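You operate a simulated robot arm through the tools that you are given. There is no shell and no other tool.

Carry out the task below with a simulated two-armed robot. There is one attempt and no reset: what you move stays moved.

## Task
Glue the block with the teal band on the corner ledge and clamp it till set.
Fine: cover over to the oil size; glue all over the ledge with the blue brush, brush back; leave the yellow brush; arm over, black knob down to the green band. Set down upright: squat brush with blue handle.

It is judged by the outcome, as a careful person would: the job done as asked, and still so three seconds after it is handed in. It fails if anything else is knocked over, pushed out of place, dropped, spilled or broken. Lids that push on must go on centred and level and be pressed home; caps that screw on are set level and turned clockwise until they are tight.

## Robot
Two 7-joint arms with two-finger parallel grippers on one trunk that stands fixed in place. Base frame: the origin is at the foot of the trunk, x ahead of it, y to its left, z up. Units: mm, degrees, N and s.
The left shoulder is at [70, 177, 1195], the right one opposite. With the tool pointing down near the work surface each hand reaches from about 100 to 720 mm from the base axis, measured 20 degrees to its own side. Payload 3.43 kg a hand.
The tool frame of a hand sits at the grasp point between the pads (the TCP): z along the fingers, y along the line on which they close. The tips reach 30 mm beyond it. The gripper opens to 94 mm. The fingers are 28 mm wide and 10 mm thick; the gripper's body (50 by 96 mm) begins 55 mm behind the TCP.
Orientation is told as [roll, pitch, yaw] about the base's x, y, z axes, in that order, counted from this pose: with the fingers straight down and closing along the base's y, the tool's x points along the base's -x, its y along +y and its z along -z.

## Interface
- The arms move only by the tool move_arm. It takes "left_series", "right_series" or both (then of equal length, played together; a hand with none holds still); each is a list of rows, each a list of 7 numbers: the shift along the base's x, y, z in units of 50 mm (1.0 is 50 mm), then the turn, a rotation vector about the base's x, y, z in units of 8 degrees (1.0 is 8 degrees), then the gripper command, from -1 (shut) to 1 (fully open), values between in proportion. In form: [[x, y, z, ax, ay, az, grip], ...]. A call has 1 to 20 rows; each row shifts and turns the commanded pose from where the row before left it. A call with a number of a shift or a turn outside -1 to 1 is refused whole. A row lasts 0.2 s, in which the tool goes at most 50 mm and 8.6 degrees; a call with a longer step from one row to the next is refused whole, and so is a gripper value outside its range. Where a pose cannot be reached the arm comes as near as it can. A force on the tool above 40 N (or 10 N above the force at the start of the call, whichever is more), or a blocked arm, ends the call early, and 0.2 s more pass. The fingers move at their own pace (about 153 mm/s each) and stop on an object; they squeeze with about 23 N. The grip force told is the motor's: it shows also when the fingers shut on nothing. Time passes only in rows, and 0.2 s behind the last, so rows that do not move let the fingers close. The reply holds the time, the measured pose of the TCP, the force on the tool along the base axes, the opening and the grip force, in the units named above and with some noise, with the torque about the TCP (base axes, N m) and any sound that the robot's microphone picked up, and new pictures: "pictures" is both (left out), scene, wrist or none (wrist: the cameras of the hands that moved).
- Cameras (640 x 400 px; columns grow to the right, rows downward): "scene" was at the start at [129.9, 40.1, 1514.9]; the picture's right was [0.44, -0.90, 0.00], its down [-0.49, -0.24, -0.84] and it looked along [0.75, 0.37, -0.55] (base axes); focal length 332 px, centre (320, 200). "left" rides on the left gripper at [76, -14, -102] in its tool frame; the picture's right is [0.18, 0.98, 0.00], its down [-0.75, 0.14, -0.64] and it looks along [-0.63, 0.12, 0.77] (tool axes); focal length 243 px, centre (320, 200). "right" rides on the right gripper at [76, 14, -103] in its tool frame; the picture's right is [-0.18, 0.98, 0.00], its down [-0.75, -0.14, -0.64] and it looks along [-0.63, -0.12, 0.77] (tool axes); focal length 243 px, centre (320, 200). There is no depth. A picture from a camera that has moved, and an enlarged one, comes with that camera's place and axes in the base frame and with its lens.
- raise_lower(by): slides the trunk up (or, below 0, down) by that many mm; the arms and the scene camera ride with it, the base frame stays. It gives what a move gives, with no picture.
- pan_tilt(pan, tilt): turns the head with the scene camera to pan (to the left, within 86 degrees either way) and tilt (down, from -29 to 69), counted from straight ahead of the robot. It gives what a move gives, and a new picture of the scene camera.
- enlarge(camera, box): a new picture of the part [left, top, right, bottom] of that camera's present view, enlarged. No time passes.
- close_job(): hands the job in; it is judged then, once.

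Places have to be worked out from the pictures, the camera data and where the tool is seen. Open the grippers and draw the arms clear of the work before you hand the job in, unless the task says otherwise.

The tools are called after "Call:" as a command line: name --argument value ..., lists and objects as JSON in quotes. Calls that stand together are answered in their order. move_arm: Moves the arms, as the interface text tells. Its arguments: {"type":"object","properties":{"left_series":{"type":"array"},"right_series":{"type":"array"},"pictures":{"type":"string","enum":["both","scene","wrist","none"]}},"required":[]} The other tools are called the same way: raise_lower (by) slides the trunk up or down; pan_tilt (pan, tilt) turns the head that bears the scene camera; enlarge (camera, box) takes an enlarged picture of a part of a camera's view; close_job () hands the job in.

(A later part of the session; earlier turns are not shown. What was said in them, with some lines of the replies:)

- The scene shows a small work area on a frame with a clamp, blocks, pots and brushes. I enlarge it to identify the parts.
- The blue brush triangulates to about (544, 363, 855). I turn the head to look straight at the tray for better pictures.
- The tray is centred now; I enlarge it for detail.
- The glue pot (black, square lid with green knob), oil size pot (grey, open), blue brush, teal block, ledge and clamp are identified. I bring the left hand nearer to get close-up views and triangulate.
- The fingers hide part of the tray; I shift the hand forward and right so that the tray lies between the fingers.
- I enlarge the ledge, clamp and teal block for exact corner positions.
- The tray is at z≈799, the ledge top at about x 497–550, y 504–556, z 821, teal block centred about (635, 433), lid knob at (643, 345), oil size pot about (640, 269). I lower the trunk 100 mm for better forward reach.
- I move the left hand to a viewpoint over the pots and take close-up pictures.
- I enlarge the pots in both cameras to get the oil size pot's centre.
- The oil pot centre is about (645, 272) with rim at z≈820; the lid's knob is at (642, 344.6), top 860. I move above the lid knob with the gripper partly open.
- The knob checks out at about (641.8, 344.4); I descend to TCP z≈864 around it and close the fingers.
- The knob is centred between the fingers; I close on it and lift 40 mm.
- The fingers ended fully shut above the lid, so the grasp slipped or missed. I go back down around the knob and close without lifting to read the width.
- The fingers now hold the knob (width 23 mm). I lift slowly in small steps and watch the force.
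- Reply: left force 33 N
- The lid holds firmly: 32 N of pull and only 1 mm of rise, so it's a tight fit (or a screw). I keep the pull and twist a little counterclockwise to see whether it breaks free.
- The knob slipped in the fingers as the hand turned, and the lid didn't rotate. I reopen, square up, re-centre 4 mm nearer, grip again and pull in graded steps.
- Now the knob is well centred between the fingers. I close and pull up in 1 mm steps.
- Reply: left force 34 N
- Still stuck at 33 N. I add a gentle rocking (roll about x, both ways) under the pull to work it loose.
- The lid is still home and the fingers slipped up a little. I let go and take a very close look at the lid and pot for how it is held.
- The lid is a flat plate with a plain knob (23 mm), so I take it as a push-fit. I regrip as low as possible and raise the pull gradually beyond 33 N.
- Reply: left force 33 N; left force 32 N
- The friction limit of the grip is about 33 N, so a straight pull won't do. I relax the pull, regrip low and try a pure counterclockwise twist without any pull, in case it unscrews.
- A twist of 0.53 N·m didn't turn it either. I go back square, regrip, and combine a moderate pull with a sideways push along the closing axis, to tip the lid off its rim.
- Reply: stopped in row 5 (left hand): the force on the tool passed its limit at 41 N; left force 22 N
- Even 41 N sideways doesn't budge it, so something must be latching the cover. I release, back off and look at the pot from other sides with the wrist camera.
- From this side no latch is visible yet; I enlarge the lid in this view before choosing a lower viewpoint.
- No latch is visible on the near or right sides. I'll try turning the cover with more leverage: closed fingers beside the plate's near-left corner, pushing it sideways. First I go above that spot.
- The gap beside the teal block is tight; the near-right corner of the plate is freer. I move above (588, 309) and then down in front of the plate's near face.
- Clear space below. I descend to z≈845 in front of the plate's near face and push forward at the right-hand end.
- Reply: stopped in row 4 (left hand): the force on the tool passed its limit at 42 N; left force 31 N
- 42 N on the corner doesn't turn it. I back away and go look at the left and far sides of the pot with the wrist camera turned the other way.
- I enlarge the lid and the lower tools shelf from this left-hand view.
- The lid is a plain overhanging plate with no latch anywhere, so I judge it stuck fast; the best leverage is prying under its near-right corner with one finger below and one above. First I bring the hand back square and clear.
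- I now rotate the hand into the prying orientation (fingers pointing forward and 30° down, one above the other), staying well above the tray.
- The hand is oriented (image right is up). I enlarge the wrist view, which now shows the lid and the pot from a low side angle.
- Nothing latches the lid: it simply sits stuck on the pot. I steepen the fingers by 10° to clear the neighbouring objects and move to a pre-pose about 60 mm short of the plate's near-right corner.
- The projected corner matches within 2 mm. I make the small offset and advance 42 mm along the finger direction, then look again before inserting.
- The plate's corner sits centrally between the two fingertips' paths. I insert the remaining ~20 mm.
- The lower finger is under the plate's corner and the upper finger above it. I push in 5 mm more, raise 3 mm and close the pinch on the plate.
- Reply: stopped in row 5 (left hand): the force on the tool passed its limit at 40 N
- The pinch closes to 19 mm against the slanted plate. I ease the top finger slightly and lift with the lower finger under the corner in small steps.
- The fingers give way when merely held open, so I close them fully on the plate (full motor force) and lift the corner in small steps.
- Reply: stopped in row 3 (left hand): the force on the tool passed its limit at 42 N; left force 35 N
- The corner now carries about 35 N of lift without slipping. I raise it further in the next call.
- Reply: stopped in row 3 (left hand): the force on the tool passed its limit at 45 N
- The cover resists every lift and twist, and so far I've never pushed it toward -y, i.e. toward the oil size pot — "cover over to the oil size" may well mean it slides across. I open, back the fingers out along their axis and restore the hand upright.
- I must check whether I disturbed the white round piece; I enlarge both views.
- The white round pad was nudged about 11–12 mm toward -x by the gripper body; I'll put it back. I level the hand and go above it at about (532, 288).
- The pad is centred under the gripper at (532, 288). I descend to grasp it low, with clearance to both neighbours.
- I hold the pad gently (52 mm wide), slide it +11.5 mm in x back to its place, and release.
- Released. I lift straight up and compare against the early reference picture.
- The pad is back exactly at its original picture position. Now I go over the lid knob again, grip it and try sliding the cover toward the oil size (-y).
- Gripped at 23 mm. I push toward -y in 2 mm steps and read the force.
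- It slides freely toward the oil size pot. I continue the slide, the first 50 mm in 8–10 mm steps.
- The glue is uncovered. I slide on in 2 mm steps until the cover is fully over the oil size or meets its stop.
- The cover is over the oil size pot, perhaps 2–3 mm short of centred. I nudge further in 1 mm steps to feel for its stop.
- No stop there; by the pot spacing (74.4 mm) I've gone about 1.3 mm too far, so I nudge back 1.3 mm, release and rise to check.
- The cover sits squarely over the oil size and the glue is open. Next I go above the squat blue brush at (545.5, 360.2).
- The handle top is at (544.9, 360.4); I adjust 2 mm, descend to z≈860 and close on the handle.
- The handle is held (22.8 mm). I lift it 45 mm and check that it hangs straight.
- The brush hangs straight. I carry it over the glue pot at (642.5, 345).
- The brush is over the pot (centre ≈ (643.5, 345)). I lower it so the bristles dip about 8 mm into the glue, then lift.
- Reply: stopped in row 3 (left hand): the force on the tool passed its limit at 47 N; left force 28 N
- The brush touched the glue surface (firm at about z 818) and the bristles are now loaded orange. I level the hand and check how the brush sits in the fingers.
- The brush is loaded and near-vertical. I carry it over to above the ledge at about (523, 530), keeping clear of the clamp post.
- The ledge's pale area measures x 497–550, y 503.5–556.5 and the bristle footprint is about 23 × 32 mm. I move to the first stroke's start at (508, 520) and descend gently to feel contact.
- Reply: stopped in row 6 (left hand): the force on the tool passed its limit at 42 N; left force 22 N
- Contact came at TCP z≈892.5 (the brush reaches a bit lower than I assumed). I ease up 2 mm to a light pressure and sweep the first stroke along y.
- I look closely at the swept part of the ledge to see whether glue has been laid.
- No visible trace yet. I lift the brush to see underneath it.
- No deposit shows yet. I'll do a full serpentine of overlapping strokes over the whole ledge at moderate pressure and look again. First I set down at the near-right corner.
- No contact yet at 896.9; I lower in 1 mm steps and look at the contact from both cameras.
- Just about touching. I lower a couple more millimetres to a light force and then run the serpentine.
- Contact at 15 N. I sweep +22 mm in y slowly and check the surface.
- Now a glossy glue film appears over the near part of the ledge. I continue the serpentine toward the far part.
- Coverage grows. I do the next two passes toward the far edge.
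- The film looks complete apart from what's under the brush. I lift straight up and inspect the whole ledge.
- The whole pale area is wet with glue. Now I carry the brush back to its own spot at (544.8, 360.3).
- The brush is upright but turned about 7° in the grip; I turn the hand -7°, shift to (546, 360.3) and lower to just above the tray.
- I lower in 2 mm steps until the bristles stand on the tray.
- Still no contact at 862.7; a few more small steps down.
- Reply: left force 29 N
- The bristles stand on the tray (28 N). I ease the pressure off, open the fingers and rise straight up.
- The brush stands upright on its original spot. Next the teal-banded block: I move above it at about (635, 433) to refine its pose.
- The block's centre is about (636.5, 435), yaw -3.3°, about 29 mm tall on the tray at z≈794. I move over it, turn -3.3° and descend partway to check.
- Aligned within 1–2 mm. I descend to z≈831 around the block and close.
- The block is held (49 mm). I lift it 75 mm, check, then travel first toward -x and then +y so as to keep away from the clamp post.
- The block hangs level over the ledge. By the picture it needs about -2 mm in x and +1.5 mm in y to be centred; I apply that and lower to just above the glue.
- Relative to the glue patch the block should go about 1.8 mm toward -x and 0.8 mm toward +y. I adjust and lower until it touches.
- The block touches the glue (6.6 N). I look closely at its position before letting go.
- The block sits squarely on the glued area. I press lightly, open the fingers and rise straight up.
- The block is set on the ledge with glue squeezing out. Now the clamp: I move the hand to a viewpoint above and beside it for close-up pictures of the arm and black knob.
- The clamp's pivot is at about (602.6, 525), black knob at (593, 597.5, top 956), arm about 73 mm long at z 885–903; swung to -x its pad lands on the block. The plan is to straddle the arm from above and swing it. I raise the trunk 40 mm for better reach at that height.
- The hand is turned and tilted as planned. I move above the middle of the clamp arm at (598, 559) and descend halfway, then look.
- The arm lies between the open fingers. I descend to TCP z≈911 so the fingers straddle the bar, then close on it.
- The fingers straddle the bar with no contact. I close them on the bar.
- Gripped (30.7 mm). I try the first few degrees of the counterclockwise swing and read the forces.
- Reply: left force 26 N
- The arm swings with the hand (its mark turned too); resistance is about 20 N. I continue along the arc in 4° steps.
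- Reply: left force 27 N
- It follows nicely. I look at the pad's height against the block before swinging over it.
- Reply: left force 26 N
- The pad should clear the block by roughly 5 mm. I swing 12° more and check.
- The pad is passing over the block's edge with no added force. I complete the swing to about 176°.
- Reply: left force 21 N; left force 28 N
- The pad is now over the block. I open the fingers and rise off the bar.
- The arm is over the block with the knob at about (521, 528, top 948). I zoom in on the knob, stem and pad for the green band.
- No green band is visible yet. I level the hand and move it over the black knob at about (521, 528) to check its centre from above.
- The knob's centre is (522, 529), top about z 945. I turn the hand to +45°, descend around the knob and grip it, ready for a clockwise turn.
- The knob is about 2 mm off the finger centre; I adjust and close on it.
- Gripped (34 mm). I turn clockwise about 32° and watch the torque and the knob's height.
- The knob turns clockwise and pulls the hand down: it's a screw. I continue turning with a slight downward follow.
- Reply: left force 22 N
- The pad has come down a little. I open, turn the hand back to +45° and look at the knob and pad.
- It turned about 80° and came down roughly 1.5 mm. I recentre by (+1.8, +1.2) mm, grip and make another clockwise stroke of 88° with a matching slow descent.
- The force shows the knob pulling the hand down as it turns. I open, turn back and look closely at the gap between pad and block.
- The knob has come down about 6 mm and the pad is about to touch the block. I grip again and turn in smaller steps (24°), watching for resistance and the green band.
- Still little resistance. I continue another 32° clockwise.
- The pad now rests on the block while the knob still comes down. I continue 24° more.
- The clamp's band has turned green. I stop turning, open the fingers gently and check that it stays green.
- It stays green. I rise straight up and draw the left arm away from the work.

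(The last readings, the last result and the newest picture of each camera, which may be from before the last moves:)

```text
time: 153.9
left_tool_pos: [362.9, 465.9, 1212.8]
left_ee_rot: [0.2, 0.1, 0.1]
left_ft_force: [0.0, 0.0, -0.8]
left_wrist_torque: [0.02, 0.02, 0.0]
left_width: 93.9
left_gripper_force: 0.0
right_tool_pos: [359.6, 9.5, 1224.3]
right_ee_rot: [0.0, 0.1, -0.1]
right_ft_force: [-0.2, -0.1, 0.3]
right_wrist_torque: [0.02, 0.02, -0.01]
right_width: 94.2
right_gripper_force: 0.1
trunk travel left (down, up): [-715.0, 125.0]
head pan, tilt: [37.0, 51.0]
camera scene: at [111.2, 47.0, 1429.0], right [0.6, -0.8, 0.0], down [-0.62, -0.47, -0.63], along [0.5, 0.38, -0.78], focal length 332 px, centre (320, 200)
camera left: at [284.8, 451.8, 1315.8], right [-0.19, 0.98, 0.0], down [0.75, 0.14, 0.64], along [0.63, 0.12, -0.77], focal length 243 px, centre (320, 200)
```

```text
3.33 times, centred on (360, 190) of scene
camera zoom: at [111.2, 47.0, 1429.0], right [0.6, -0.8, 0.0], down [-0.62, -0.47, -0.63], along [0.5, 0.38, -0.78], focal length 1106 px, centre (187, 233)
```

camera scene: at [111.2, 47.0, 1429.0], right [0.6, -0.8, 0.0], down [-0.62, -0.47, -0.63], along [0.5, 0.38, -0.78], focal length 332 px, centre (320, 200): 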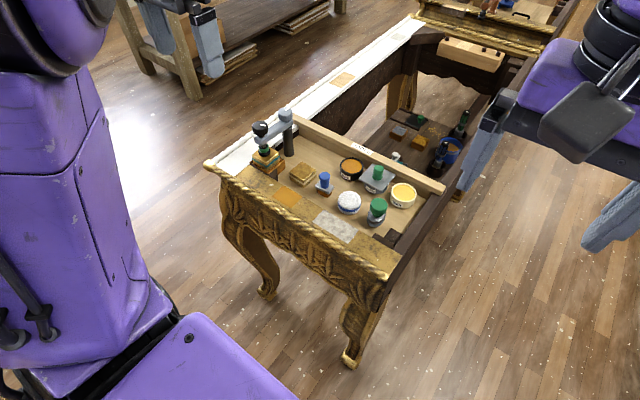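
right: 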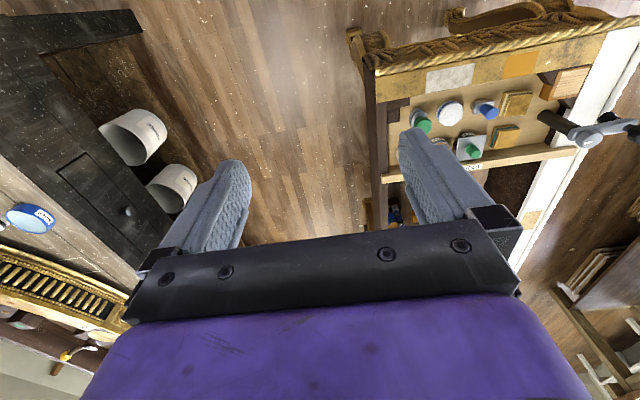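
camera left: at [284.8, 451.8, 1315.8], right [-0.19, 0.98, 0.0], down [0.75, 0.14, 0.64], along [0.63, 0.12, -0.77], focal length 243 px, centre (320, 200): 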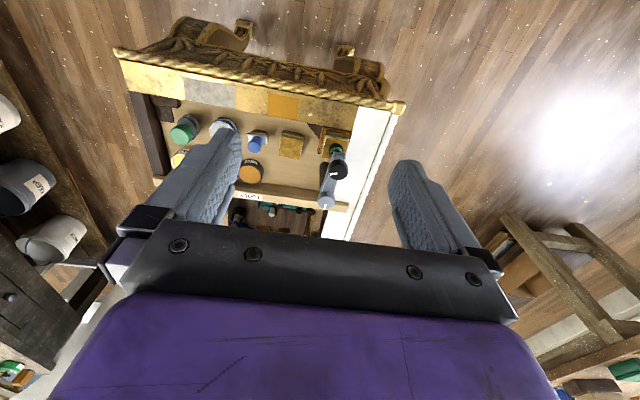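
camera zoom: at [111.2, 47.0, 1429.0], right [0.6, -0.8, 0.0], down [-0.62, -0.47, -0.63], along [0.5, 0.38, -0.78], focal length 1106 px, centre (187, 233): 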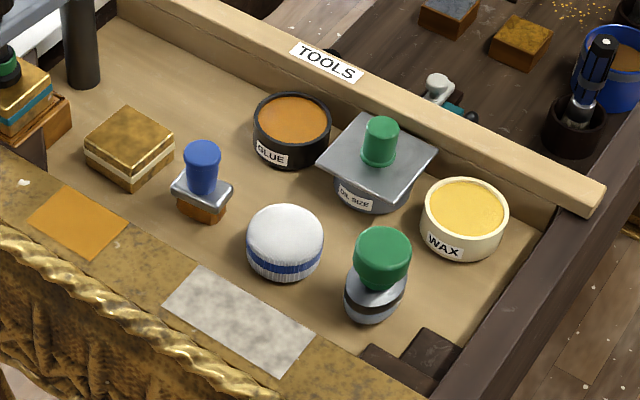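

All is in order: cover over the oil size, brush upright at its place, pad replaced, block clamped with the green band. "Till set" – I let time pass with the arms still and watch for any change.

Call:
move_arm --left_series '[[0, 0, 0, 0, 0, 0, 1], [0, 0, 0, 0, 0, 0, 1], [0, 0, 0, 0, 0, 0, 1], [0, 0, 0, 0, 0, 0, 1], [0, 0, 0, 0, 0, 0, 1], [0, 0, 0, 0, 0, 0, 1], [0, 0, 0, 0, 0, 0, 1], [0, 0, 0, 0, 0, 0, 1], [0, 0, 0, 0, 0, 0, 1], [0, 0, 0, 0, 0, 0, 1], [0, 0, 0, 0, 0, 0, 1], [0, 0, 0, 0, 0, 0, 1], [0, 0, 0, 0, 0, 0, 1], [0, 0, 0, 0, 0, 0, 1], [0, 0, 0, 0, 0, 0, 1], [0, 0, 0, 0, 0, 0, 1], [0, 0, 0, 0, 0, 0, 1], [0, 0, 0, 0, 0, 0, 1], [0, 0, 0, 0, 0, 0, 1], [0, 0, 0, 0, 0, 0, 1]]' --pictures "none"

Call:
move_arm --left_series '[[0, 0, 0, 0, 0, 0, 1], [0, 0, 0, 0, 0, 0, 1], [0, 0, 0, 0, 0, 0, 1], [0, 0, 0, 0, 0, 0, 1], [0, 0, 0, 0, 0, 0, 1], [0, 0, 0, 0, 0, 0, 1], [0, 0, 0, 0, 0, 0, 1], [0, 0, 0, 0, 0, 0, 1], [0, 0, 0, 0, 0, 0, 1], [0, 0, 0, 0, 0, 0, 1], [0, 0, 0, 0, 0, 0, 1], [0, 0, 0, 0, 0, 0, 1], [0, 0, 0, 0, 0, 0, 1], [0, 0, 0, 0, 0, 0, 1], [0, 0, 0, 0, 0, 0, 1], [0, 0, 0, 0, 0, 0, 1], [0, 0, 0, 0, 0, 0, 1], [0, 0, 0, 0, 0, 0, 1], [0, 0, 0, 0, 0, 0, 1], [0, 0, 0, 0, 0, 0, 1]]' --pictures "none"

Call:
move_arm --left_series '[[0, 0, 0, 0, 0, 0, 1], [0, 0, 0, 0, 0, 0, 1], [0, 0, 0, 0, 0, 0, 1], [0, 0, 0, 0, 0, 0, 1], [0, 0, 0, 0, 0, 0, 1], [0, 0, 0, 0, 0, 0, 1], [0, 0, 0, 0, 0, 0, 1], [0, 0, 0, 0, 0, 0, 1], [0, 0, 0, 0, 0, 0, 1], [0, 0, 0, 0, 0, 0, 1], [0, 0, 0, 0, 0, 0, 1], [0, 0, 0, 0, 0, 0, 1], [0, 0, 0, 0, 0, 0, 1], [0, 0, 0, 0, 0, 0, 1], [0, 0, 0, 0, 0, 0, 1], [0, 0, 0, 0, 0, 0, 1], [0, 0, 0, 0, 0, 0, 1], [0, 0, 0, 0, 0, 0, 1], [0, 0, 0, 0, 0, 0, 1], [0, 0, 0, 0, 0, 0, 1]]' --pictures "none"

Call:
enlarge --camera "scene" --box '[250, 110, 300, 170]'

```text
time: 158.2
left_tool_pos: [361.8, 466.4, 1211.6]
left_ee_rot: [0.0, 0.0, 0.1]
left_ft_force: [0.5, -0.9, -0.6]
left_wrist_torque: [0.01, 0.01, 0.04]
left_width: 94.0
left_gripper_force: 0.0
right_tool_pos: [358.4, 9.2, 1224.1]
right_ee_rot: [-0.1, 0.0, -0.1]
right_ft_force: [0.0, -0.3, -0.1]
right_wrist_torque: [0.01, 0.0, -0.01]
right_width: 93.7
right_gripper_force: 0.2
trunk travel left (down, up): [-715.0, 125.0]
head pan, tilt: [37.0, 51.0]
```

```text
time: 162.3
left_tool_pos: [361.8, 466.9, 1212.8]
left_ee_rot: [0.1, 0.0, 0.2]
left_ft_force: [0.0, 0.7, 0.1]
left_wrist_torque: [0.01, -0.05, -0.01]
left_width: 94.2
left_gripper_force: 0.0
right_tool_pos: [359.6, 9.4, 1224.9]
right_ee_rot: [0.1, 0.0, -0.1]
right_ft_force: [-0.1, 1.0, 1.2]
right_wrist_torque: [-0.01, -0.02, 0.03]
right_width: 94.0
right_gripper_force: 0.0
trunk travel left (down, up): [-715.0, 125.0]
head pan, tilt: [37.0, 51.0]
```

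```text
time: 166.6
left_tool_pos: [360.5, 466.8, 1211.8]
left_ee_rot: [0.0, 0.0, 0.0]
left_ft_force: [0.3, -0.2, -0.1]
left_wrist_torque: [-0.07, -0.02, 0.01]
left_width: 93.8
left_gripper_force: 0.0
right_tool_pos: [360.6, 10.2, 1224.4]
right_ee_rot: [0.0, 0.0, -0.1]
right_ft_force: [-0.6, 0.1, 0.2]
right_wrist_torque: [0.0, 0.02, 0.0]
right_width: 94.1
right_gripper_force: 0.1
trunk travel left (down, up): [-715.0, 125.0]
head pan, tilt: [37.0, 51.0]
```

```text
6.67 times, centred on (275, 140) of scene
camera zoom: at [110.6, 47.1, 1429.0], right [0.6, -0.8, 0.0], down [-0.62, -0.47, -0.63], along [0.5, 0.38, -0.78], focal length 2212 px, centre (620, 600)
```

zoom: 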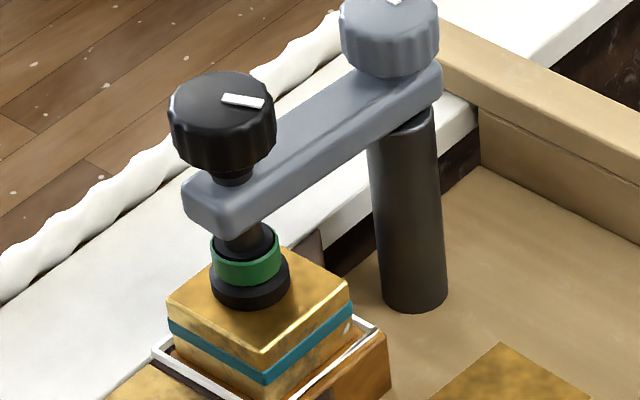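

The squeezed-out glue bead has turned white – the joint has set, the band is still green and nothing else has moved. One last overall look before handing in.

Call:
enlarge --camera "scene" --box '[220, 90, 460, 240]'

Call:
enlarge --camera "left" --box '[120, 40, 420, 220]'

```text
2.67 times, centred on (340, 165) of scene
camera zoom: at [110.6, 47.1, 1429.0], right [0.6, -0.8, 0.0], down [-0.62, -0.47, -0.63], along [0.5, 0.38, -0.78], focal length 885 px, centre (267, 293)
```

zoom: 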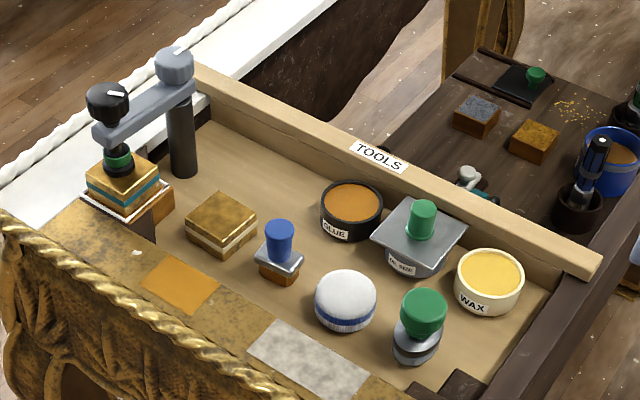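

```text
2.13 times, centred on (270, 130) of left
camera zoom: at [284.6, 451.9, 1315.7], right [-0.19, 0.98, 0.0], down [0.75, 0.14, 0.64], along [0.63, 0.12, -0.77], focal length 518 px, centre (427, 349)
```

zoom: 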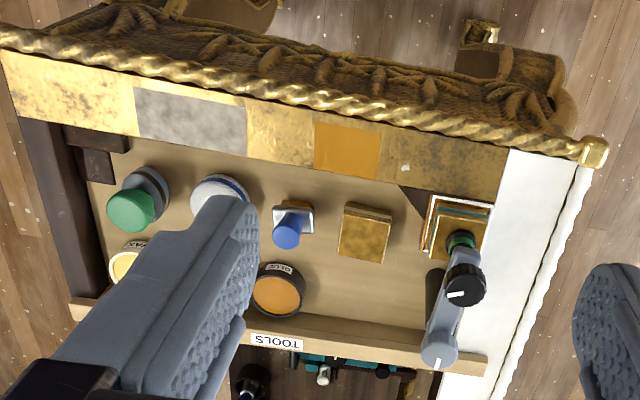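

The block is glued and set under the clamp with the green band showing. The cover is on the oil size, the blue brush stands upright in its place, and both arms are clear with grippers open. I hand the job in.

Call:
close_job

```text
The job is handed in.
```

The teal-banded block is glued to the corner ledge and clamped, and the glue has set. The bead around it turned white about 15 seconds after clamping. I left the clamp on, with the band showing green.

- **Cover:** it is over the oil size pot. It slides sideways; I tried lifting, twisting and prying it first, with forces up to about 47 N, and saw no damage.
- **Glue:** the whole pale area of the ledge was covered with the squat blue brush.
- **Brush:** it is back in its place, standing upright. I left the yellow brush alone.
- **Clamp:** the arm is over the block, and the black knob is turned down until the band went green.

While prying at the cover I pushed the white round pad on the tray about 12 mm out of place. I slid it back, and it matches its original position in the pictures. As far as I could see, nothing else was moved, spilled or knocked over. Both grippers are open and the arms are clear of the work.
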